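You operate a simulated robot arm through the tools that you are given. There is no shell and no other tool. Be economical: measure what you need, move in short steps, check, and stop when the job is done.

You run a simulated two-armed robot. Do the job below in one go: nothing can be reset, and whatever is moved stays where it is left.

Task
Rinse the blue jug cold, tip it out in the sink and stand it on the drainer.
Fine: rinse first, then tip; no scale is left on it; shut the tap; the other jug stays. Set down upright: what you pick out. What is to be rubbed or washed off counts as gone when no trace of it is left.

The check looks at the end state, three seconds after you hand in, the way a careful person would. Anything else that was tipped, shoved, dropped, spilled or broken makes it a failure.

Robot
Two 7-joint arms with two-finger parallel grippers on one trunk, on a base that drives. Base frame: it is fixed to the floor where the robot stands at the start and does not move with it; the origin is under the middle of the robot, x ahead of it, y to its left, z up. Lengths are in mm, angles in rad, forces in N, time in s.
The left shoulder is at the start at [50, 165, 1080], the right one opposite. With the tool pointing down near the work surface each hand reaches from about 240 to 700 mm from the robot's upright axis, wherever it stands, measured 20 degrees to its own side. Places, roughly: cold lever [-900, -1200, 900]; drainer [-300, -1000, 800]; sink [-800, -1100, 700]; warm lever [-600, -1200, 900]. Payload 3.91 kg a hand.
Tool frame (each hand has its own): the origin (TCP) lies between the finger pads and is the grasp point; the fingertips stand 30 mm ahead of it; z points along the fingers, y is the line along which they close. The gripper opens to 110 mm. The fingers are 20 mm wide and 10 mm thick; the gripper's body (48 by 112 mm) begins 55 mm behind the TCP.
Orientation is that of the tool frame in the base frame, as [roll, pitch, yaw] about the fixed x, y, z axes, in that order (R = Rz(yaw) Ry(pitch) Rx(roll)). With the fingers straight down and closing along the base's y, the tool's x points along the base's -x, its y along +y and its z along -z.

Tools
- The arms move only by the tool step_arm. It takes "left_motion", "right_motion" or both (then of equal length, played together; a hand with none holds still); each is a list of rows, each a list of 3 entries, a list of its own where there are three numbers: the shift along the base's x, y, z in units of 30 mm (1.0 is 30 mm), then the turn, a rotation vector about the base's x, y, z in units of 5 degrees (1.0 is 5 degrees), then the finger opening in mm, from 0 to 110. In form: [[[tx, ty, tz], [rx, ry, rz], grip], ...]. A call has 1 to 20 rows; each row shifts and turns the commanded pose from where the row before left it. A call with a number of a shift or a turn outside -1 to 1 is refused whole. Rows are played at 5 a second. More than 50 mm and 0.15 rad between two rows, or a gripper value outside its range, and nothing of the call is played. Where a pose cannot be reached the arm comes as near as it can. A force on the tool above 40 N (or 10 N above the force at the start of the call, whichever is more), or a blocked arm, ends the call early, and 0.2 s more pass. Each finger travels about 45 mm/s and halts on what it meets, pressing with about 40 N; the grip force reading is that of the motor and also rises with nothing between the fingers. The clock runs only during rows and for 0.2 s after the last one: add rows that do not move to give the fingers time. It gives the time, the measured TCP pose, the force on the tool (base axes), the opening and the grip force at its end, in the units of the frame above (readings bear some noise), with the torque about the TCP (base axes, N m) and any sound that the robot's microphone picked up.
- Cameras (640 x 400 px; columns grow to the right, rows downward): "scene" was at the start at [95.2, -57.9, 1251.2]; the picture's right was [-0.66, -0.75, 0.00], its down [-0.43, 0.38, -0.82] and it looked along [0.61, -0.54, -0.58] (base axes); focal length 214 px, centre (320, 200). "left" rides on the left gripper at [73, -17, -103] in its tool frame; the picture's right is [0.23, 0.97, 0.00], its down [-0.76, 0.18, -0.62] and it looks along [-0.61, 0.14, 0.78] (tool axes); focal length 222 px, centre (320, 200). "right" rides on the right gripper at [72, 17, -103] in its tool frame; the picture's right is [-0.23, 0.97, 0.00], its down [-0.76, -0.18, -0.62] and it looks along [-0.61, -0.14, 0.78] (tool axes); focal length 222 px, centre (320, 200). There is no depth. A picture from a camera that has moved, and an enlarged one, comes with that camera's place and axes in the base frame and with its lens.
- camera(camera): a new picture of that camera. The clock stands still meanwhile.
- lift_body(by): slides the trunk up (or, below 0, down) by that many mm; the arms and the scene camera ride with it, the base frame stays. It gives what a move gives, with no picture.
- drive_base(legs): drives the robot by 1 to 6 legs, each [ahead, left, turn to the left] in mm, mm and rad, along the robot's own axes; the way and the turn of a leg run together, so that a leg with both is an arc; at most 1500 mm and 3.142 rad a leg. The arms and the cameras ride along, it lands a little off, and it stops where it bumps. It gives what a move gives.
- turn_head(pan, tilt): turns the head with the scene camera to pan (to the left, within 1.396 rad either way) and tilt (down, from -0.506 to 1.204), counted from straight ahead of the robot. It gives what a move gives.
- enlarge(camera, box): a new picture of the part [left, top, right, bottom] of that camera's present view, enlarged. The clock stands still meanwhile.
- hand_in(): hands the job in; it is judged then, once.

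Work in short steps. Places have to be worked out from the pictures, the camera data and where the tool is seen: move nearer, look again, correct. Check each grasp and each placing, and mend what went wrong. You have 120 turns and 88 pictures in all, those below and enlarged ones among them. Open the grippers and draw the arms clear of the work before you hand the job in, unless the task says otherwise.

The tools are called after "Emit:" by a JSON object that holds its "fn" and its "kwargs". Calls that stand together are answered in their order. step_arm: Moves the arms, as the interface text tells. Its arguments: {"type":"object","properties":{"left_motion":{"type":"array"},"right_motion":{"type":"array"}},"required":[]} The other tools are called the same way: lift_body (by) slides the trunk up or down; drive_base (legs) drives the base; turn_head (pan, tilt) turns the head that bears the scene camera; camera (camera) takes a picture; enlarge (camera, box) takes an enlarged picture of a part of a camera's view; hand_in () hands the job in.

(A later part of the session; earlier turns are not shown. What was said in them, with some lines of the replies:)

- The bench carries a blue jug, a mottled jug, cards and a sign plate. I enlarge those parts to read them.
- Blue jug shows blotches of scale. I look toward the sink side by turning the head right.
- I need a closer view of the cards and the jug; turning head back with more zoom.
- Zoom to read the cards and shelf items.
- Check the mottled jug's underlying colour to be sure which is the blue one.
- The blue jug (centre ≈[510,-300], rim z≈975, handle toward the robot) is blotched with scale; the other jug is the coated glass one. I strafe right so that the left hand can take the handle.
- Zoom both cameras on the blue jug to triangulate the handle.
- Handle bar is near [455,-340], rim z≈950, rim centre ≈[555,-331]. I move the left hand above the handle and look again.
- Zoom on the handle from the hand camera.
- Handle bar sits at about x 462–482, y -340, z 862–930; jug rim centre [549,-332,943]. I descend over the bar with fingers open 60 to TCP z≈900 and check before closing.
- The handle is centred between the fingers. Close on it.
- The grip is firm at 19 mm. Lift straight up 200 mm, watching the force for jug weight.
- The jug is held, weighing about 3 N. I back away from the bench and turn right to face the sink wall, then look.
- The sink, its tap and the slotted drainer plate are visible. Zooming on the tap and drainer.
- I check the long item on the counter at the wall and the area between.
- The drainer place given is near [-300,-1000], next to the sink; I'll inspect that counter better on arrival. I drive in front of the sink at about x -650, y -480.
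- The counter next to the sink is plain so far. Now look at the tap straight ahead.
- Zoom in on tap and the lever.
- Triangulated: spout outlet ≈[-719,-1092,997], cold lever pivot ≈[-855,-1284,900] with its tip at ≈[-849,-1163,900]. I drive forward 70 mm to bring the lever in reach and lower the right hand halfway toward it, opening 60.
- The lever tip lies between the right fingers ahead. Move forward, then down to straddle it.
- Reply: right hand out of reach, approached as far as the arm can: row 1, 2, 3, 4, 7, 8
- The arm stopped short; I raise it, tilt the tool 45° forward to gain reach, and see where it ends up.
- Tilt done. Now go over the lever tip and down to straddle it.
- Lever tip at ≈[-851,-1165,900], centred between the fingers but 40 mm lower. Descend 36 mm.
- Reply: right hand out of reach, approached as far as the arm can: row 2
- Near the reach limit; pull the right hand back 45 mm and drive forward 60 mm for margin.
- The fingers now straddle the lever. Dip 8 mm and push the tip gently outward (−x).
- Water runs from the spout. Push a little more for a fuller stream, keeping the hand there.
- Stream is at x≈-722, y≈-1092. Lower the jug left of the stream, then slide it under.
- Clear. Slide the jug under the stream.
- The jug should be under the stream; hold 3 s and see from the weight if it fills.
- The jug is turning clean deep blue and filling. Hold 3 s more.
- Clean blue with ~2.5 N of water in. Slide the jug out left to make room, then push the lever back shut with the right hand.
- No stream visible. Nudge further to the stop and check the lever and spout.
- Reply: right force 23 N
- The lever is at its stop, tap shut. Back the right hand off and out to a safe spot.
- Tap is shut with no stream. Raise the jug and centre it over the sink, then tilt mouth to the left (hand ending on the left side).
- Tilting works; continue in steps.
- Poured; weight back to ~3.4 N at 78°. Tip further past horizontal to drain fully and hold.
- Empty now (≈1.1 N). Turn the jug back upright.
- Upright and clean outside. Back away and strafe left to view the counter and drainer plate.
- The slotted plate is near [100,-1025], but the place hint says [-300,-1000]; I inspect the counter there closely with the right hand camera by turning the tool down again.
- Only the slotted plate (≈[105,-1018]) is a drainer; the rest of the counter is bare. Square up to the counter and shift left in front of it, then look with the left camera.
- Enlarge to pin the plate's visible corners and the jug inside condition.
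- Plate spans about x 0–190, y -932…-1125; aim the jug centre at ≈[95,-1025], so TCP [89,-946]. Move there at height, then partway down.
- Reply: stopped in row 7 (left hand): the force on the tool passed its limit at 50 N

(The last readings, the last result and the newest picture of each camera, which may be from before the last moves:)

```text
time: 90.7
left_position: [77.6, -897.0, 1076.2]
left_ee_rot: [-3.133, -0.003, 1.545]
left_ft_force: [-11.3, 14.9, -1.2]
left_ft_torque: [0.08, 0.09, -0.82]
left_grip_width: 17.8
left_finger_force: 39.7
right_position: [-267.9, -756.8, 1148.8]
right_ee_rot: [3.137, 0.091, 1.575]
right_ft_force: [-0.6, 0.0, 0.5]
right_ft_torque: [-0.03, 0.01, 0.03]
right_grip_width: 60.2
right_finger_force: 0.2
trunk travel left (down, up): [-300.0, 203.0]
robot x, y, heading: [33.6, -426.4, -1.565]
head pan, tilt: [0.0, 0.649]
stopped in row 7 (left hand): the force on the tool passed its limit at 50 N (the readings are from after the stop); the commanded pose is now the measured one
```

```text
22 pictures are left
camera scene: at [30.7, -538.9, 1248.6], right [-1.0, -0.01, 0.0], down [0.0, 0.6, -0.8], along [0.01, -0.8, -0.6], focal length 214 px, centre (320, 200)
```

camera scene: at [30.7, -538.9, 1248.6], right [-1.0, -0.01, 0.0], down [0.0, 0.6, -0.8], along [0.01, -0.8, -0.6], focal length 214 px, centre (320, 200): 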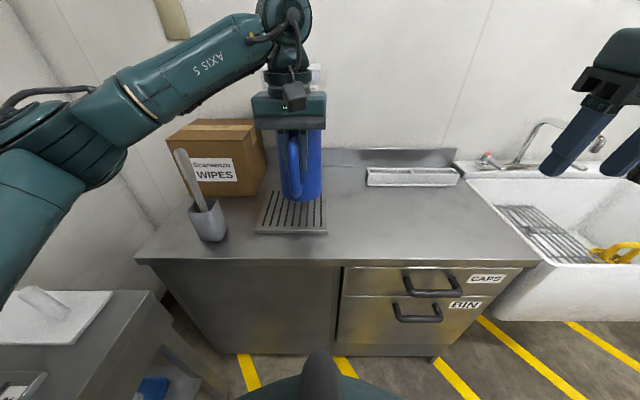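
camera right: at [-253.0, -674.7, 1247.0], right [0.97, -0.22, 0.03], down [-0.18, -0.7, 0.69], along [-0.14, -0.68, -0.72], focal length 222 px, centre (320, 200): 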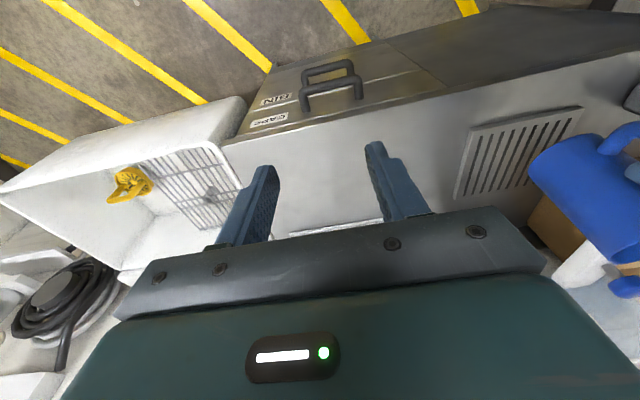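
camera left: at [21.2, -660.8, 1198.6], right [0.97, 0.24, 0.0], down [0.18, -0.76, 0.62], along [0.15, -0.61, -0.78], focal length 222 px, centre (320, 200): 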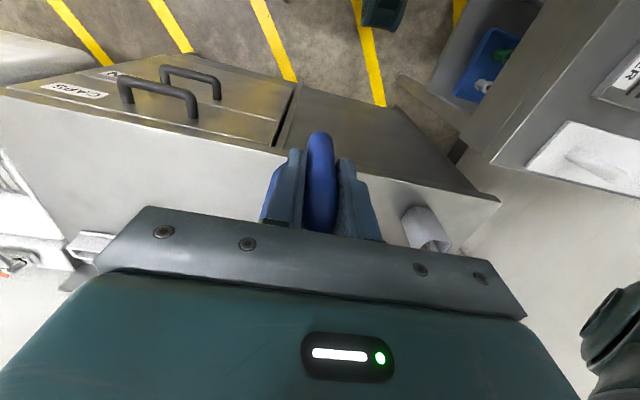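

Something at the box side was touched. Back straight off, then inspect.

Emit:
{"fn": "step_arm", "kwargs": {"left_motion": [[[-0.3, 0.5, 0], [0, 0, 0], 0], [[-0.3, 0.7, 0.2], [0, 0, 0], 0], [[0, 0, 0], [0, 0, 0], 0]]}}

Emit:
{"fn": "enlarge", "kwargs": {"camera": "scene", "box": [160, 40, 360, 240]}}

Emit:
{"fn": "camera", "kwargs": {"camera": "left"}}

```text
time: 91.5
left_position: [64.0, -865.8, 1079.4]
left_ee_rot: [-3.134, -0.003, 1.558]
left_ft_force: [0.4, -0.8, -1.0]
left_ft_torque: [0.04, -0.01, -0.02]
left_grip_width: 17.4
left_finger_force: 39.2
right_position: [-268.3, -758.7, 1147.7]
right_ee_rot: [3.139, 0.09, 1.573]
right_ft_force: [0.3, -0.7, -0.5]
right_ft_torque: [0.02, 0.0, 0.01]
right_grip_width: 59.8
right_finger_force: 0.1
trunk travel left (down, up): [-300.0, 203.0]
robot x, y, heading: [33.4, -425.7, -1.563]
head pan, tilt: [0.0, 0.649]
```

```text
2.00 times, centred on (260, 140) of scene
camera zoom: at [31.7, -541.2, 1248.4], right [-1.0, -0.01, 0.0], down [0.0, 0.6, -0.8], along [0.01, -0.8, -0.6], focal length 429 px, centre (440, 320)
```

zoom: 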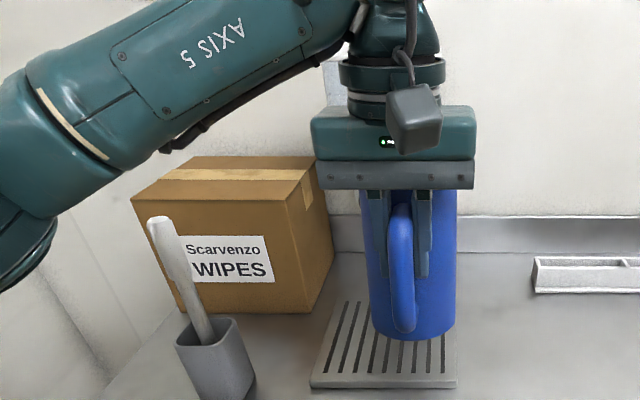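

```text
20 pictures are left
camera left: at [48.0, -793.5, 1182.1], right [0.98, 0.22, -0.01], down [0.17, -0.77, 0.62], along [0.13, -0.61, -0.79], focal length 222 px, centre (320, 200)
```

left: 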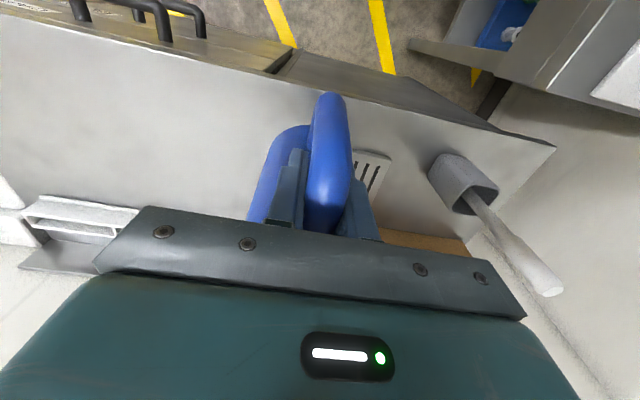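

The jug met a white dispenser hanging at ≈[103,-1063,1070] above the drainer. Move the hand aside to the right and look at whether it moved.

Emit:
{"fn": "step_arm", "kwargs": {"left_motion": [[[-0.8, 0.5, 0], [0, 0, 0], 0], [[-0.9, 0.4, 0], [0, 0, 0], 0], [[-0.9, 0.2, 0], [0, 0, 0], 0], [[-0.9, 0, 0], [0, 0, 0], 0], [[-0.9, 0, 0], [0, 0, 0], 0], [[-0.9, 0, 0], [0, 0, 0], 0], [[0, 0, 0], [0, 0, 0], 0]]}}

Emit:
{"fn": "turn_head", "kwargs": {"pan": 0.15, "tilt": 0.4}}

Emit:
{"fn": "camera", "kwargs": {"camera": "scene"}}

```text
time: 93.0
left_position: [-96.8, -832.4, 1082.1]
left_ee_rot: [-3.136, -0.003, 1.559]
left_ft_force: [-0.6, -0.1, -2.0]
left_ft_torque: [0.06, -0.02, 0.0]
left_grip_width: 17.8
left_finger_force: 40.4
right_position: [-268.1, -759.1, 1148.7]
right_ee_rot: [3.137, 0.089, 1.574]
right_ft_force: [-0.2, -0.2, -1.0]
right_ft_torque: [0.03, 0.02, 0.02]
right_grip_width: 60.0
right_finger_force: 0.0
trunk travel left (down, up): [-300.0, 203.0]
robot x, y, heading: [33.2, -423.1, -1.562]
head pan, tilt: [0.0, 0.649]
```

```text
time: 93.8
left_position: [-96.7, -831.9, 1081.7]
left_ee_rot: [-3.135, -0.004, 1.555]
left_ft_force: [0.2, -0.2, -2.1]
left_ft_torque: [0.04, 0.02, -0.02]
left_grip_width: 17.5
left_finger_force: 40.6
right_position: [-267.8, -759.9, 1148.7]
right_ee_rot: [3.137, 0.091, 1.573]
right_ft_force: [0.0, -0.5, -0.7]
right_ft_torque: [0.02, -0.03, 0.03]
right_grip_width: 60.1
right_finger_force: 0.0
trunk travel left (down, up): [-300.0, 203.0]
robot x, y, heading: [29.3, -428.7, -1.565]
head pan, tilt: [0.15, 0.4]
```

```text
19 pictures are left
camera scene: at [45.5, -545.9, 1270.8], right [-0.99, -0.16, 0.0], down [-0.06, 0.39, -0.92], along [0.14, -0.91, -0.39], focal length 214 px, centre (320, 200)
```

scene: 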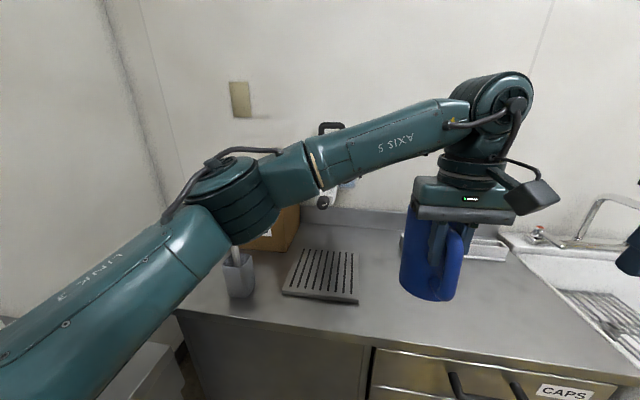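

Zoom on that object.

Emit:
{"fn": "enlarge", "kwargs": {"camera": "scene", "box": [200, 110, 400, 310]}}

Emit:
{"fn": "camera", "kwargs": {"camera": "right"}}

```text
2.00 times, centred on (300, 210) of scene
camera zoom: at [45.5, -545.9, 1270.8], right [-0.99, -0.16, 0.0], down [-0.06, 0.39, -0.92], along [0.14, -0.91, -0.39], focal length 429 px, centre (360, 180)
```

zoom: 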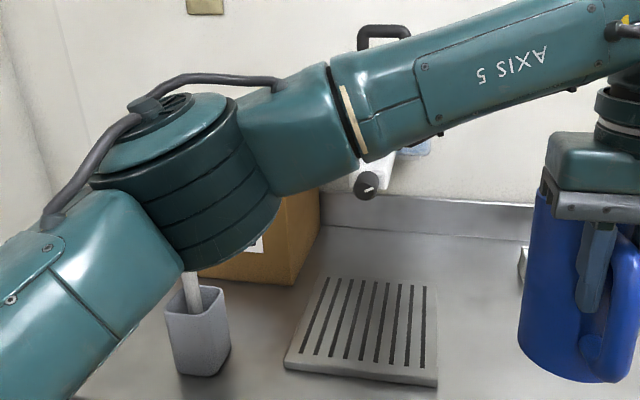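

```text
17 pictures are left
camera right: at [-252.0, -677.1, 1246.8], right [0.97, -0.22, 0.02], down [-0.18, -0.7, 0.69], along [-0.14, -0.67, -0.73], focal length 222 px, centre (320, 200)
```

right: 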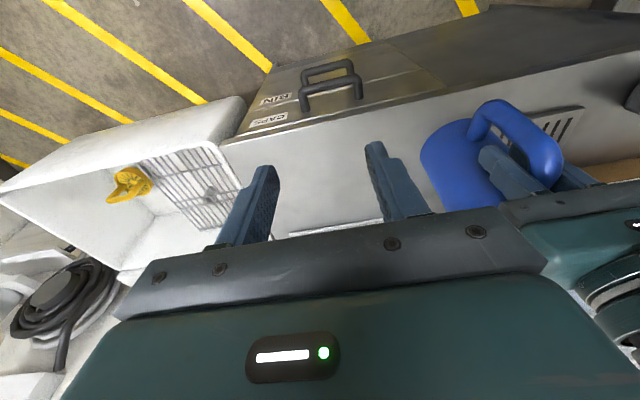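

That nozzle with the slotted plate below is a dispenser with its drip tray — not the drainer. The drainer is the draining board beside the sink at ≈[-300,-1000], as the place list says. Strafe right to it and check the jug's pose in the grip.

Emit:
{"fn": "drive_base", "kwargs": {"legs": [[0, -340, 0]]}}

Emit:
{"fn": "turn_head", "kwargs": {"pan": 0.0, "tilt": 0.6}}

Emit:
{"fn": "camera", "kwargs": {"camera": "scene"}}

```text
time: 97.4
left_position: [-434.2, -834.2, 1083.0]
left_ee_rot: [-3.136, -0.002, 1.556]
left_ft_force: [-0.5, 0.6, -1.9]
left_ft_torque: [0.0, 0.04, 0.01]
left_grip_width: 17.3
left_finger_force: 40.1
right_position: [-605.5, -762.0, 1148.4]
right_ee_rot: [3.138, 0.089, 1.576]
right_ft_force: [-0.4, 0.1, 0.1]
right_ft_torque: [-0.03, 0.02, -0.01]
right_grip_width: 60.1
right_finger_force: 0.2
trunk travel left (down, up): [-300.0, 203.0]
robot x, y, heading: [-309.1, -429.7, -1.563]
head pan, tilt: [0.15, 0.4]
```

```text
time: 98.1
left_position: [-434.8, -834.9, 1081.7]
left_ee_rot: [-3.136, -0.004, 1.558]
left_ft_force: [-0.1, -0.2, -1.7]
left_ft_torque: [0.03, 0.0, -0.01]
left_grip_width: 17.7
left_finger_force: 40.2
right_position: [-605.0, -760.2, 1147.0]
right_ee_rot: [3.138, 0.088, 1.574]
right_ft_force: [-0.2, 0.2, -0.2]
right_ft_torque: [0.04, -0.04, 0.01]
right_grip_width: 59.9
right_finger_force: 0.1
trunk travel left (down, up): [-300.0, 203.0]
robot x, y, heading: [-310.1, -423.5, -1.564]
head pan, tilt: [0.0, 0.6]
```

```text
16 pictures are left
camera scene: at [-306.2, -545.0, 1252.7], right [-1.0, -0.01, 0.0], down [0.0, 0.56, -0.83], along [0.01, -0.83, -0.56], focal length 214 px, centre (320, 200)
```

scene: 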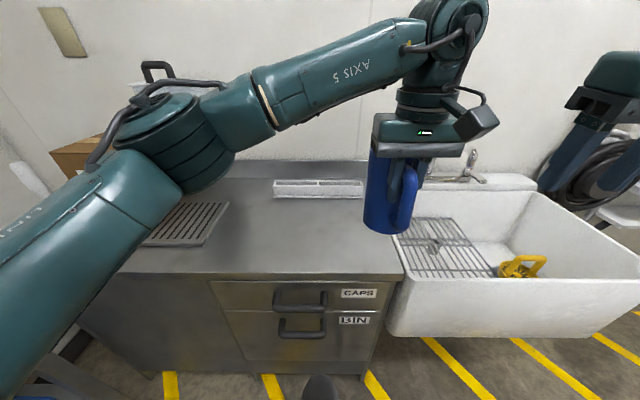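

Zoom on the jug for tilt and cleanliness.

Emit:
{"fn": "enlarge", "kwargs": {"camera": "scene", "box": [340, 110, 500, 250]}}

Emit:
{"fn": "camera", "kwargs": {"camera": "left"}}

```text
2.86 times, centred on (420, 180) of scene
camera zoom: at [-306.2, -545.0, 1252.7], right [-1.0, -0.01, 0.0], down [0.0, 0.56, -0.83], along [0.01, -0.83, -0.56], focal length 613 px, centre (34, 257)
```

zoom: 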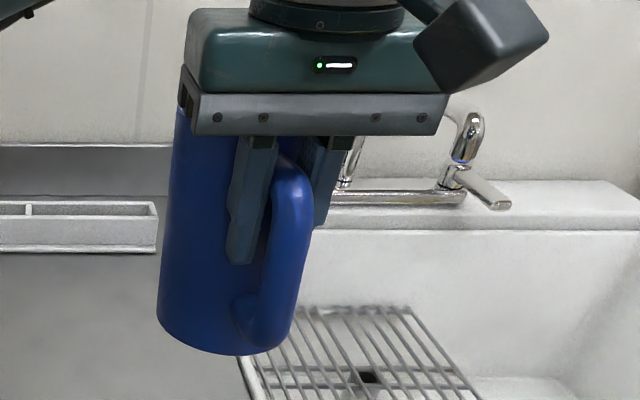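

```text
14 pictures are left
camera left: at [-450.3, -762.7, 1184.2], right [0.98, 0.21, -0.01], down [0.17, -0.77, 0.62], along [0.13, -0.61, -0.79], focal length 222 px, centre (320, 200)
```

left: 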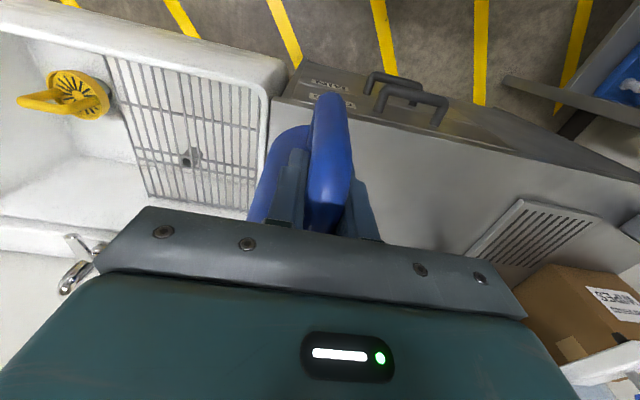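

The torque reading and perspective suggest the jug may have pivoted in the grip. Turn the right hand camera toward it for a side view.

Emit:
{"fn": "step_arm", "kwargs": {"right_motion": [[[-0.5, 0.5, 0], [0, 0, 1], 60], [[-0.5, 0.5, 0], [0, 0, 1], 60], [[-0.5, 0, 0], [0, 0, 1], 60], [[-0.5, 0, 0], [0, 0, 1], 60], [[0, 0, 0], [0, 0, 1], 60], [[0, 0, 0], [0, 0, 1], 60], [[0, 0, 0], [0, 0, 1], 60], [[0, 0, 0], [0, 0, 1], 60], [[0, 0, 0], [0, 0, 1], 60], [[0, 0, 0], [0, 0, 1], 60]]}}

Emit:
{"fn": "camera", "kwargs": {"camera": "right"}}

```text
time: 100.3
left_position: [-434.3, -835.4, 1082.1]
left_ee_rot: [-3.135, -0.003, 1.559]
left_ft_force: [0.0, 0.7, -1.9]
left_ft_torque: [0.03, -0.01, 0.03]
left_grip_width: 17.5
left_finger_force: 40.0
right_position: [-607.1, -718.7, 1130.5]
right_ee_rot: [3.136, 0.09, 2.446]
right_ft_force: [0.1, 0.3, 0.7]
right_ft_torque: [-0.03, 0.01, -0.01]
right_grip_width: 59.9
right_finger_force: 0.0
right hand out of reach, approached as far as the arm can: row 7, 8, 9, 10
trunk travel left (down, up): [-300.0, 203.0]
robot x, y, heading: [-308.3, -431.0, -1.562]
head pan, tilt: [0.0, 0.6]
```

```text
13 pictures are left
camera right: at [-658.2, -653.9, 1229.2], right [0.8, 0.6, 0.02], down [0.42, -0.59, 0.69], along [0.43, -0.54, -0.73], focal length 222 px, centre (320, 200)
```

right: 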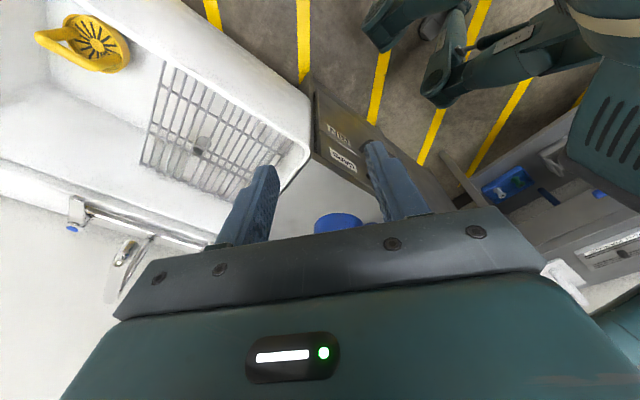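

Only the jug's base shows. Tilt the right tool up 40° to see it side-on.

Emit:
{"fn": "step_arm", "kwargs": {"right_motion": [[[0, 0.3, 0], [-0.78, -0.62, 0], 60], [[0, 0.3, 0], [-0.78, -0.62, 0], 60], [[0, 0, 0], [-0.78, -0.62, 0], 60], [[0, 0, 0], [-0.78, -0.62, 0], 60], [[0, 0, 0], [-0.78, -0.62, 0], 60], [[0, 0, 0], [-0.78, -0.62, 0], 60], [[0, 0, 0], [-0.78, -0.62, 0], 60], [[0, 0, 0], [-0.78, -0.62, 0], 60]]}}

Emit:
{"fn": "camera", "kwargs": {"camera": "right"}}

```text
time: 102.1
left_position: [-435.4, -832.7, 1082.3]
left_ee_rot: [-3.134, -0.003, 1.557]
left_ft_force: [0.2, 0.4, -0.5]
left_ft_torque: [0.01, 0.01, 0.02]
left_grip_width: 17.4
left_finger_force: 39.6
right_position: [-578.3, -691.9, 1143.6]
right_ee_rot: [-2.984, 0.707, 2.492]
right_ft_force: [-0.5, -0.1, 0.3]
right_ft_torque: [-0.05, 0.0, -0.01]
right_grip_width: 59.7
right_finger_force: 0.0
right hand out of reach, approached as far as the arm can: row 4, 5, 6, 7, 8
trunk travel left (down, up): [-300.0, 203.0]
robot x, y, heading: [-303.4, -429.1, -1.566]
head pan, tilt: [0.0, 0.6]
```

```text
12 pictures are left
camera right: at [-654.5, -592.7, 1174.2], right [0.8, 0.6, 0.03], down [0.08, -0.16, 0.98], along [0.6, -0.78, -0.18], focal length 222 px, centre (320, 200)
```

right: 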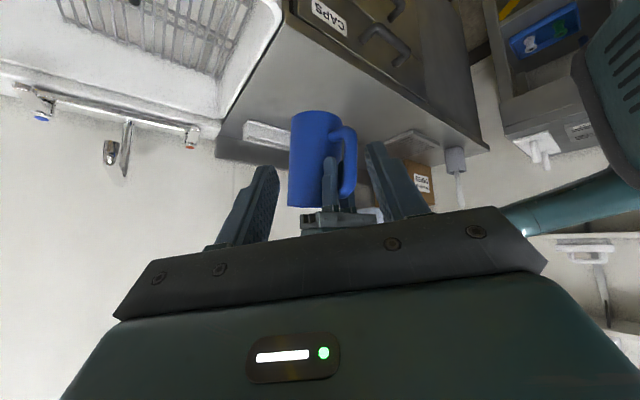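

The jug hangs upright (picture is inverted). Enlarge to measure the base relative to the fingers.

Emit:
{"fn": "enlarge", "kwargs": {"camera": "right", "box": [270, 95, 380, 225]}}

```text
3.08 times, centred on (325, 160) of right
camera zoom: at [-654.5, -592.7, 1174.2], right [0.8, 0.6, 0.03], down [0.08, -0.16, 0.98], along [0.6, -0.78, -0.18], focal length 684 px, centre (305, 323)
```

zoom: 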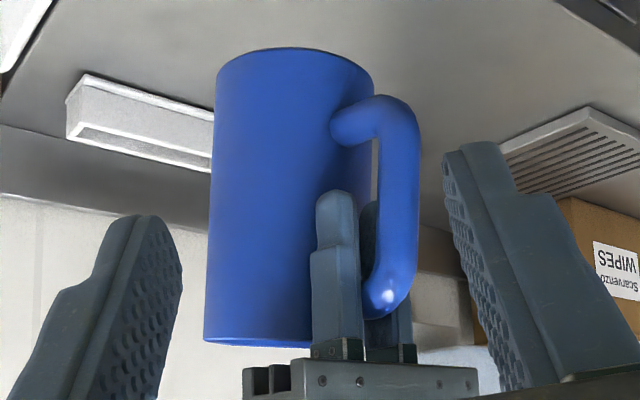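

The jug is upright; it slid ~20 mm so the fingers hold the handle's upper bar, but firmly. Its base is ≈125–130 mm below the TCP. Move over the draining board (jug centre →[-300,-1000]) and down to TCP z≈1000.

Emit:
{"fn": "step_arm", "kwargs": {"left_motion": [[[0.5, -0.4, 0], [0, 0, 0], 0], [[0.7, -0.6, 0], [0, 0, 0], 0], [[0.8, -0.7, 0], [0, 0, 0], 0], [[0.8, -0.7, 0], [0, 0, 0], 0], [[0.8, -0.7, 0], [0, 0, 0], 0], [[0.7, -0.5, 0], [0, 0, 0], 0], [[0.4, -0.1, -0.4], [0, 0, 0], 0], [[0, 0, -0.6], [0, 0, 0], 0], [[0, 0, -0.6], [0, 0, 0], 0], [[0, 0, -0.6], [0, 0, 0], 0], [[0, 0, -0.5], [0, 0, 0], 0], [[0, 0, 0], [0, 0, 0], 0]]}}

Emit:
{"fn": "camera", "kwargs": {"camera": "right"}}

```text
time: 104.7
left_position: [-293.5, -947.0, 1001.0]
left_ee_rot: [-3.135, -0.003, 1.556]
left_ft_force: [-0.7, 0.0, -1.8]
left_ft_torque: [0.06, -0.01, -0.04]
left_grip_width: 17.5
left_finger_force: 40.0
right_position: [-577.6, -691.1, 1143.8]
right_ee_rot: [-2.983, 0.707, 2.496]
right_ft_force: [-0.1, 0.4, 0.2]
right_ft_torque: [0.04, -0.01, 0.02]
right_grip_width: 60.0
right_finger_force: 0.1
trunk travel left (down, up): [-300.0, 203.0]
robot x, y, heading: [-303.7, -428.8, -1.558]
head pan, tilt: [0.0, 0.6]
```

```text
10 pictures are left
camera right: at [-654.5, -593.0, 1174.4], right [0.8, 0.6, 0.03], down [0.08, -0.16, 0.98], along [0.6, -0.78, -0.18], focal length 222 px, centre (320, 200)
```

right: 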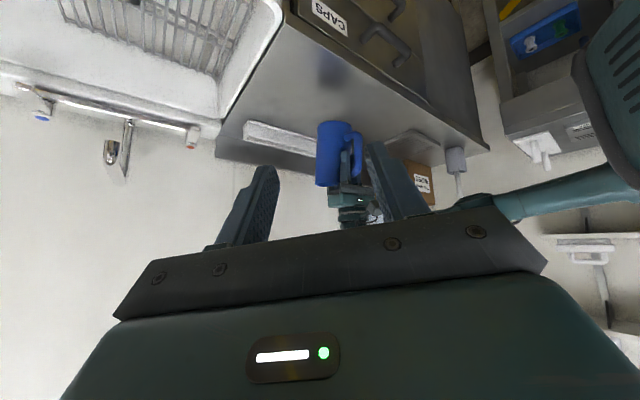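

The base's reflection suggests ~40 mm to go. Descend slowly 30 mm.

Emit:
{"fn": "step_arm", "kwargs": {"left_motion": [[[0, 0, -0.25], [0, 0, 0], 0], [[0, 0, -0.25], [0, 0, 0], 0], [[0, 0, -0.25], [0, 0, 0], 0], [[0, 0, -0.25], [0, 0, 0], 0], [[0, 0, 0], [0, 0, 0], 0]]}}

Emit:
{"fn": "enlarge", "kwargs": {"camera": "right", "box": [270, 50, 410, 220]}}

```text
time: 105.9
left_position: [-292.5, -944.9, 971.1]
left_ee_rot: [-3.134, -0.003, 1.558]
left_ft_force: [0.4, -0.5, -0.9]
left_ft_torque: [0.06, 0.0, 0.0]
left_grip_width: 17.6
left_finger_force: 40.1
right_position: [-578.0, -691.7, 1143.6]
right_ee_rot: [-2.983, 0.707, 2.492]
right_ft_force: [-0.1, 0.2, 0.2]
right_ft_torque: [0.01, 0.01, 0.0]
right_grip_width: 60.0
right_finger_force: 0.2
trunk travel left (down, up): [-300.0, 203.0]
robot x, y, heading: [-307.5, -423.7, -1.566]
head pan, tilt: [0.0, 0.6]
```

```text
2.35 times, centred on (340, 135) of right
camera zoom: at [-654.5, -593.0, 1174.4], right [0.8, 0.6, 0.03], down [0.08, -0.16, 0.98], along [0.6, -0.78, -0.18], focal length 523 px, centre (273, 353)
```

zoom: 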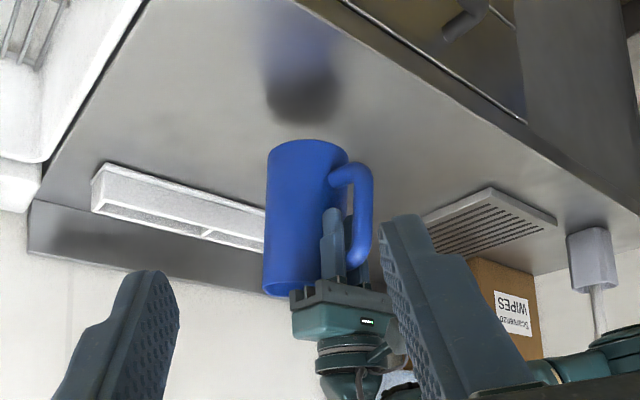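

About 20 mm remains. Continue with fine steps, watching force.

Emit:
{"fn": "step_arm", "kwargs": {"left_motion": [[[0, 0, -0.2], [0, 0, 0], 0], [[0, 0, -0.15], [0, 0, 0], 0], [[0, 0, -0.1], [0, 0, 0], 0], [[0, 0, -0.1], [0, 0, 0], 0], [[0, 0, 0], [0, 0, 0], 0]]}}

Emit:
{"fn": "step_arm", "kwargs": {"left_motion": [[[0, 0, -0.1], [0, 0, 0], 0], [[0, 0, 0], [0, 0, 0], 0]]}}

Emit:
{"fn": "step_arm", "kwargs": {"left_motion": [[[0, 0, -0.1], [0, 0, 0], 0], [[0, 0, 0], [0, 0, 0], 0]]}}

```text
time: 107.1
left_position: [-293.0, -945.0, 954.6]
left_ee_rot: [-3.135, -0.004, 1.558]
left_ft_force: [0.1, 0.1, -1.2]
left_ft_torque: [0.02, 0.01, 0.02]
left_grip_width: 17.6
left_finger_force: 40.1
right_position: [-578.4, -692.6, 1144.6]
right_ee_rot: [-2.984, 0.708, 2.496]
right_ft_force: [0.6, 0.6, 0.8]
right_ft_torque: [-0.02, -0.01, -0.02]
right_grip_width: 60.1
right_finger_force: 0.1
trunk travel left (down, up): [-300.0, 203.0]
robot x, y, heading: [-306.5, -426.6, -1.564]
head pan, tilt: [0.0, 0.6]
```

```text
time: 107.7
left_position: [-292.5, -945.0, 952.5]
left_ee_rot: [-3.134, -0.003, 1.556]
left_ft_force: [-0.3, -0.1, -1.1]
left_ft_torque: [0.03, 0.02, -0.07]
left_grip_width: 17.3
left_finger_force: 40.0
right_position: [-578.4, -691.7, 1145.6]
right_ee_rot: [-2.982, 0.707, 2.494]
right_ft_force: [-0.6, 0.5, -0.7]
right_ft_torque: [-0.02, 0.01, -0.02]
right_grip_width: 60.1
right_finger_force: 0.0
trunk travel left (down, up): [-300.0, 203.0]
robot x, y, heading: [-308.7, -427.9, -1.564]
head pan, tilt: [0.0, 0.6]
```

```text
time: 108.3
left_position: [-292.6, -946.3, 949.0]
left_ee_rot: [-3.133, -0.003, 1.557]
left_ft_force: [0.2, 0.3, -1.0]
left_ft_torque: [0.06, -0.01, 0.0]
left_grip_width: 17.4
left_finger_force: 40.5
right_position: [-578.4, -692.8, 1144.4]
right_ee_rot: [-2.983, 0.707, 2.493]
right_ft_force: [-0.2, -0.6, -0.4]
right_ft_torque: [-0.04, 0.02, -0.02]
right_grip_width: 60.0
right_finger_force: 0.1
trunk travel left (down, up): [-300.0, 203.0]
robot x, y, heading: [-307.3, -425.8, -1.563]
head pan, tilt: [0.0, 0.6]
```

No contact yet; continue in 2–3 mm steps.

Emit:
{"fn": "step_arm", "kwargs": {"left_motion": [[[0, 0, -0.1], [0, 0, 0], 0], [[0, 0, 0], [0, 0, 0], 0]]}}

Emit:
{"fn": "step_arm", "kwargs": {"left_motion": [[[0, 0, -0.1], [0, 0, 0], 0], [[0, 0, 0], [0, 0, 0], 0]]}}

Emit:
{"fn": "enlarge", "kwargs": {"camera": "right", "box": [290, 60, 400, 190]}}

```text
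time: 108.9
left_position: [-294.5, -946.5, 944.7]
left_ee_rot: [-3.134, -0.004, 1.558]
left_ft_force: [0.1, -0.6, -2.0]
left_ft_torque: [0.0, -0.03, 0.01]
left_grip_width: 17.5
left_finger_force: 39.8
right_position: [-578.8, -692.7, 1144.0]
right_ee_rot: [-2.984, 0.705, 2.495]
right_ft_force: [0.4, 0.2, 0.3]
right_ft_torque: [-0.01, 0.02, -0.02]
right_grip_width: 59.8
right_finger_force: 0.0
trunk travel left (down, up): [-300.0, 203.0]
robot x, y, heading: [-309.5, -427.9, -1.57]
head pan, tilt: [0.0, 0.6]
```

```text
time: 109.5
left_position: [-292.5, -947.0, 941.6]
left_ee_rot: [-3.133, -0.002, 1.558]
left_ft_force: [0.7, -0.3, -1.2]
left_ft_torque: [0.04, -0.05, 0.02]
left_grip_width: 17.7
left_finger_force: 39.8
right_position: [-578.1, -692.7, 1143.3]
right_ee_rot: [-2.982, 0.706, 2.495]
right_ft_force: [-0.9, 0.2, 0.1]
right_ft_torque: [-0.02, 0.0, 0.02]
right_grip_width: 59.8
right_finger_force: 0.0
trunk travel left (down, up): [-300.0, 203.0]
robot x, y, heading: [-306.0, -428.8, -1.566]
head pan, tilt: [0.0, 0.6]
```

```text
3.08 times, centred on (345, 125) of right
camera zoom: at [-654.5, -593.0, 1174.4], right [0.8, 0.6, 0.03], down [0.08, -0.16, 0.98], along [0.6, -0.78, -0.18], focal length 684 px, centre (243, 431)
```

zoom: 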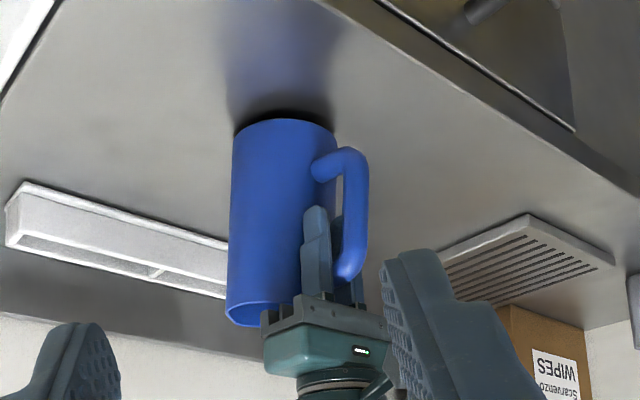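

Only a few mm left. Continue.

Emit:
{"fn": "step_arm", "kwargs": {"left_motion": [[[0, 0, -0.1], [0, 0, 0], 0], [[0, 0, 0], [0, 0, 0], 0]]}}

Emit:
{"fn": "step_arm", "kwargs": {"left_motion": [[[0, 0, -0.08], [0, 0, 0], 0], [[0, 0, 0], [0, 0, 0], 0]]}}

Emit:
{"fn": "step_arm", "kwargs": {"left_motion": [[[0, 0, -0.07], [0, 0, 0], 0], [[0, 0, 0], [0, 0, 0], 0]]}}

```text
time: 110.1
left_position: [-293.5, -945.5, 938.9]
left_ee_rot: [-3.135, -0.002, 1.557]
left_ft_force: [-0.2, 0.1, 2.8]
left_ft_torque: [-0.28, -0.05, 0.03]
left_grip_width: 17.4
left_finger_force: 39.9
right_position: [-578.0, -691.3, 1144.3]
right_ee_rot: [-2.983, 0.707, 2.494]
right_ft_force: [0.6, -0.2, 0.6]
right_ft_torque: [0.0, -0.04, 0.03]
right_grip_width: 60.1
right_finger_force: 0.1
trunk travel left (down, up): [-300.0, 203.0]
robot x, y, heading: [-308.0, -428.8, -1.564]
head pan, tilt: [0.0, 0.6]
```

```text
time: 110.7
left_position: [-294.3, -945.1, 938.9]
left_ee_rot: [-3.132, 0.003, 1.558]
left_ft_force: [0.9, 2.4, 15.4]
left_ft_torque: [-1.14, -0.09, 0.09]
left_grip_width: 17.8
left_finger_force: 40.2
right_position: [-577.6, -689.6, 1144.2]
right_ee_rot: [-2.981, 0.707, 2.495]
right_ft_force: [0.1, -0.1, 0.3]
right_ft_torque: [0.02, 0.01, 0.02]
right_grip_width: 59.9
right_finger_force: 0.0
trunk travel left (down, up): [-300.0, 203.0]
robot x, y, heading: [-305.2, -426.4, -1.564]
head pan, tilt: [0.0, 0.6]
```

```text
time: 111.3
left_position: [-294.2, -943.4, 936.8]
left_ee_rot: [-3.135, -0.001, 1.557]
left_ft_force: [1.5, 8.6, 22.1]
left_ft_torque: [-1.11, -0.06, 0.06]
left_grip_width: 17.9
left_finger_force: 40.3
right_position: [-578.9, -688.0, 1145.3]
right_ee_rot: [-2.978, 0.708, 2.497]
right_ft_force: [-0.4, -0.4, 0.0]
right_ft_torque: [0.01, -0.01, 0.0]
right_grip_width: 60.0
right_finger_force: 0.0
trunk travel left (down, up): [-300.0, 203.0]
robot x, y, heading: [-311.9, -427.8, -1.565]
head pan, tilt: [0.0, 0.6]
```

Contact. Ease the pressure, then open the fingers.

Emit:
{"fn": "step_arm", "kwargs": {"left_motion": [[[0, 0, 0.13], [0, 0, 0], 0], [[0, 0, 0], [0, 0, 0], 0], [[0, 0, 0], [0, 0, 0], 20], [[0, 0, 0], [0, 0, 0], 26], [[0, 0, 0], [0, 0, 0], 34], [[0, 0, 0], [0, 0, 0], 45], [[0, 0, 0], [0, 0, 0], 50], [[0, 0, 0], [0, 0, 0], 50]]}}

Emit:
{"fn": "enlarge", "kwargs": {"camera": "right", "box": [290, 60, 400, 190]}}

```text
time: 113.1
left_position: [-294.1, -946.5, 937.7]
left_ee_rot: [-3.134, -0.004, 1.557]
left_ft_force: [-0.3, -0.4, 0.2]
left_ft_torque: [-0.02, 0.02, 0.03]
left_grip_width: 50.1
left_finger_force: 0.2
right_position: [-578.3, -692.0, 1144.2]
right_ee_rot: [-2.983, 0.707, 2.494]
right_ft_force: [0.4, -0.3, 0.5]
right_ft_torque: [0.0, 0.03, 0.02]
right_grip_width: 60.0
right_finger_force: 0.1
trunk travel left (down, up): [-300.0, 203.0]
robot x, y, heading: [-305.8, -430.6, -1.565]
head pan, tilt: [0.0, 0.6]
```

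```text
3.08 times, centred on (345, 125) of right
camera zoom: at [-654.5, -592.9, 1174.5], right [0.8, 0.6, 0.03], down [0.08, -0.16, 0.98], along [0.6, -0.78, -0.18], focal length 684 px, centre (243, 431)
```

zoom: 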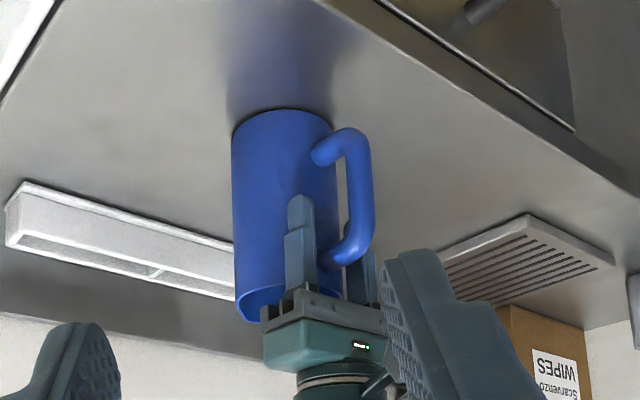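

The jug stands free. Raise the left hand straight up, then draw it back.

Emit:
{"fn": "step_arm", "kwargs": {"left_motion": [[[0, 0, 0.4], [0, 0, 0], 50], [[0, 0, 0.7], [0, 0, 0], 50], [[0, 0, 0.9], [0, 0, 0], 50], [[0, 0, 0.9], [0, 0, 0], 50], [[0, 0, 0.9], [0, 0, 0], 50], [[0, 0.5, 0.9], [0, 0, 0], 60], [[0, 0.9, 0.5], [0, 0, 0], 80], [[0, 0.9, 0], [0, 0, 0], 100], [[0, 0.9, 0], [0, 0, 0], 100], [[0, 0.9, 0], [0, 0, 0], 100], [[0, 0.8, 0], [0, 0, 0], 100]]}}

Emit:
{"fn": "drive_base", "kwargs": {"legs": [[-150, 0, 0]]}}

Emit:
{"fn": "turn_head", "kwargs": {"pan": 0.0, "tilt": 0.55}}

Emit:
{"fn": "camera", "kwargs": {"camera": "scene"}}

Emit:
{"fn": "camera", "kwargs": {"camera": "left"}}

```text
time: 115.5
left_position: [-292.2, -797.5, 1095.6]
left_ee_rot: [-3.135, -0.004, 1.558]
left_ft_force: [-0.3, 0.5, 0.7]
left_ft_torque: [-0.02, -0.02, 0.0]
left_grip_width: 99.7
left_finger_force: 0.1
right_position: [-578.8, -691.8, 1145.5]
right_ee_rot: [-2.982, 0.708, 2.495]
right_ft_force: [-0.5, 0.0, 0.1]
right_ft_torque: [-0.01, -0.03, 0.01]
right_grip_width: 60.1
right_finger_force: 0.0
trunk travel left (down, up): [-300.0, 203.0]
robot x, y, heading: [-308.1, -426.7, -1.565]
head pan, tilt: [0.0, 0.6]
```

```text
time: 116.9
left_position: [-294.1, -644.1, 1095.8]
left_ee_rot: [-3.135, -0.005, 1.558]
left_ft_force: [-1.3, 0.9, 1.0]
left_ft_torque: [-0.02, -0.02, -0.03]
left_grip_width: 100.3
left_finger_force: 0.0
right_position: [-580.0, -538.6, 1145.5]
right_ee_rot: [-2.982, 0.708, 2.492]
right_ft_force: [-0.1, 0.4, 0.3]
right_ft_torque: [0.0, -0.02, 0.02]
right_grip_width: 59.9
right_finger_force: 0.1
trunk travel left (down, up): [-300.0, 203.0]
robot x, y, heading: [-305.9, -278.0, -1.562]
head pan, tilt: [0.0, 0.6]
```

```text
time: 117.5
left_position: [-293.7, -646.1, 1095.2]
left_ee_rot: [-3.134, -0.003, 1.557]
left_ft_force: [0.4, 0.0, 0.0]
left_ft_torque: [0.01, 0.02, 0.0]
left_grip_width: 100.0
left_finger_force: 0.1
right_position: [-579.9, -541.0, 1144.0]
right_ee_rot: [-2.983, 0.708, 2.491]
right_ft_force: [0.2, 0.4, 0.3]
right_ft_torque: [0.02, -0.01, -0.01]
right_grip_width: 59.8
right_finger_force: 0.1
trunk travel left (down, up): [-300.0, 203.0]
robot x, y, heading: [-308.2, -275.7, -1.565]
head pan, tilt: [0.0, 0.55]
```

```text
6 pictures are left
camera scene: at [-307.3, -393.9, 1257.2], right [-1.0, -0.01, 0.0], down [0.0, 0.52, -0.85], along [0.01, -0.85, -0.52], focal length 214 px, centre (320, 200)
```

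scene: 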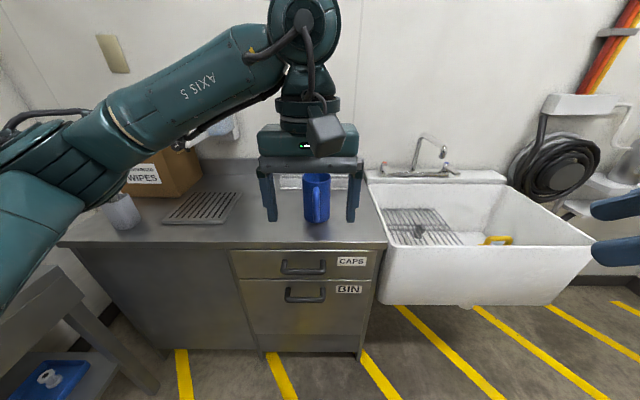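

```text
5 pictures are left
camera left: at [-309.5, -574.5, 1198.1], right [0.98, 0.21, -0.01], down [0.17, -0.77, 0.62], along [0.13, -0.61, -0.79], focal length 222 px, centre (320, 200)
```

left: 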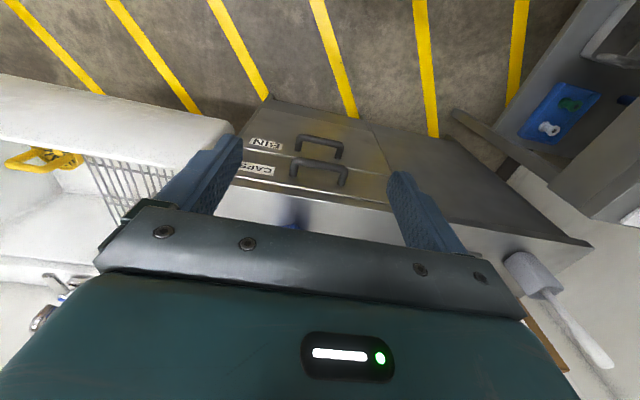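

The jug stands upright on the draining board. Check the dispenser/drip tray area and the jug once more.

Emit:
{"fn": "step_arm", "kwargs": {"left_motion": [[[-0.9, 0.3, 0.3], [0, 0, 0], 100], [[-0.9, 0.3, 0.3], [0, 0, 0], 100], [[-0.9, 0.3, 0.3], [0, 0, 0], 100], [[-0.9, 0.3, 0.3], [0, 0, 0], 100]]}}

Emit:
{"fn": "turn_head", "kwargs": {"pan": 0.35, "tilt": 0.45}}

Emit:
{"fn": "enlarge", "kwargs": {"camera": "scene", "box": [130, 60, 450, 260]}}

```text
time: 118.5
left_position: [-403.9, -608.7, 1130.8]
left_ee_rot: [-3.134, -0.003, 1.556]
left_ft_force: [0.0, -0.1, 0.7]
left_ft_torque: [-0.02, -0.02, -0.04]
left_grip_width: 100.1
left_finger_force: 0.0
right_position: [-580.6, -539.9, 1143.6]
right_ee_rot: [-2.983, 0.708, 2.491]
right_ft_force: [-0.6, 0.0, 0.6]
right_ft_torque: [0.02, 0.0, -0.02]
right_grip_width: 59.8
right_finger_force: 0.1
trunk travel left (down, up): [-300.0, 203.0]
robot x, y, heading: [-308.0, -270.8, -1.562]
head pan, tilt: [0.0, 0.55]
```

```text
time: 119.3
left_position: [-401.0, -609.1, 1130.9]
left_ee_rot: [-3.134, -0.003, 1.556]
left_ft_force: [0.4, -0.5, -0.2]
left_ft_torque: [0.02, 0.0, 0.01]
left_grip_width: 99.8
left_finger_force: 0.1
right_position: [-579.8, -539.5, 1144.7]
right_ee_rot: [-2.981, 0.709, 2.492]
right_ft_force: [-0.3, 0.1, -0.3]
right_ft_torque: [0.02, -0.03, 0.02]
right_grip_width: 59.9
right_finger_force: 0.1
trunk travel left (down, up): [-300.0, 203.0]
robot x, y, heading: [-308.6, -273.6, -1.572]
head pan, tilt: [0.351, 0.45]
```

```text
2.00 times, centred on (290, 160) of scene
camera zoom: at [-275.8, -390.2, 1266.2], right [-0.94, -0.35, 0.0], down [-0.15, 0.41, -0.9], along [0.31, -0.84, -0.44], focal length 429 px, centre (380, 280)
```

zoom: 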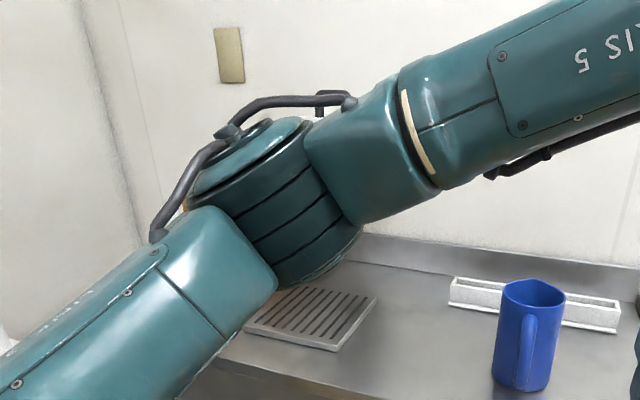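

Jug is upright and clean. Turn the base left to get an unobstructed look at the dispenser and brush pot.

Emit:
{"fn": "drive_base", "kwargs": {"legs": [[-100, 0, 0], [0, 0, 1.0]]}}

Emit:
{"fn": "turn_head", "kwargs": {"pan": -0.5, "tilt": 0.35}}

Emit:
{"fn": "camera", "kwargs": {"camera": "scene"}}

```text
time: 123.1
left_position: [-74.6, -431.3, 1131.9]
left_ee_rot: [-3.135, -0.004, 2.568]
left_ft_force: [-0.7, 0.1, -0.2]
left_ft_torque: [0.0, 0.02, -0.02]
left_grip_width: 100.0
left_finger_force: 0.0
right_position: [-228.5, -544.1, 1143.5]
right_ee_rot: [-2.983, 0.706, -2.78]
right_ft_force: [0.5, -0.7, 0.4]
right_ft_torque: [0.01, 0.02, -0.02]
right_grip_width: 60.2
right_finger_force: 0.0
trunk travel left (down, up): [-300.0, 203.0]
robot x, y, heading: [-306.6, -171.2, -0.553]
head pan, tilt: [0.351, 0.45]
```

```text
time: 124.2
left_position: [-74.8, -431.3, 1131.9]
left_ee_rot: [-3.134, -0.003, 2.568]
left_ft_force: [-0.4, -0.1, 0.6]
left_ft_torque: [0.02, -0.01, -0.03]
left_grip_width: 99.9
left_finger_force: 0.2
right_position: [-229.4, -543.5, 1145.0]
right_ee_rot: [-2.982, 0.708, -2.781]
right_ft_force: [0.1, 0.0, 0.4]
right_ft_torque: [-0.03, 0.01, 0.01]
right_grip_width: 59.9
right_finger_force: 0.1
trunk travel left (down, up): [-300.0, 203.0]
robot x, y, heading: [-311.5, -173.6, -0.554]
head pan, tilt: [-0.499, 0.351]
```

```text
3 pictures are left
camera scene: at [-237.5, -269.5, 1275.4], right [-0.87, -0.5, 0.0], down [-0.17, 0.3, -0.94], along [0.47, -0.82, -0.34], focal length 214 px, centre (320, 200)
```

scene: 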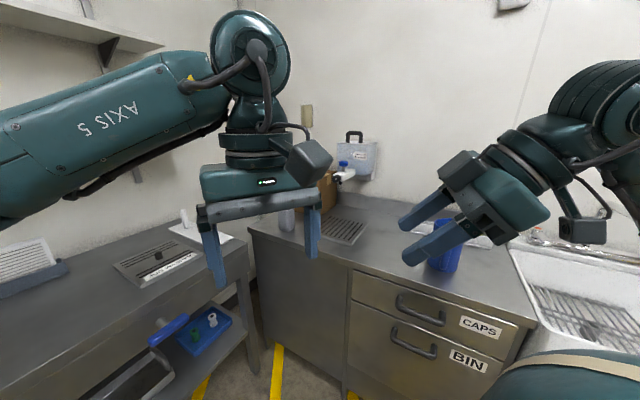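

Emit:
{"fn": "enlarge", "kwargs": {"camera": "scene", "box": [270, 120, 400, 250]}}

```text
3.08 times, centred on (335, 185) of scene
camera zoom: at [-237.5, -269.5, 1275.4], right [-0.87, -0.5, 0.0], down [-0.17, 0.3, -0.94], along [0.47, -0.82, -0.34], focal length 660 px, centre (274, 246)
```

zoom: 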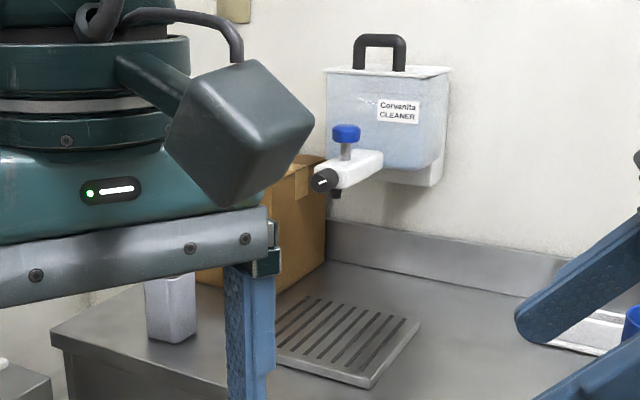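

The plate is the drip tray of a wall-mounted cleaner dispenser, and both are undisturbed. The jug is clean, emptied and standing upright on the draining board, the tap is shut, and both arms are clear with the grippers open, so I hand in.

Emit:
{"fn": "hand_in", "kwargs": {}}

```text
The job is handed in.
```

I rinsed the blue jug under the cold tap until no scale showed, tipped it out in the sink and stood it upright on the plain board beside the sink. The tap is shut and the other jug was not touched.

- **Drainer:** I took it to be the bare counter at about [-300, -1000], because that matches the place you gave. The slotted plate further along is the drip tray under a wall-mounted cleaner dispenser. I nearly used it before I saw that.
- **Bump:** On the way to that plate, the hand holding the jug ran into something above it, most likely the dispenser's nozzle. The hand stopped at its force limit. The jug slid about 20 mm in the grip, and the dispenser looked unmoved in later pictures.
- **Inside of the jug:** I saw only part of the inside after the rinse, so the no-scale finding rests mainly on the outside.
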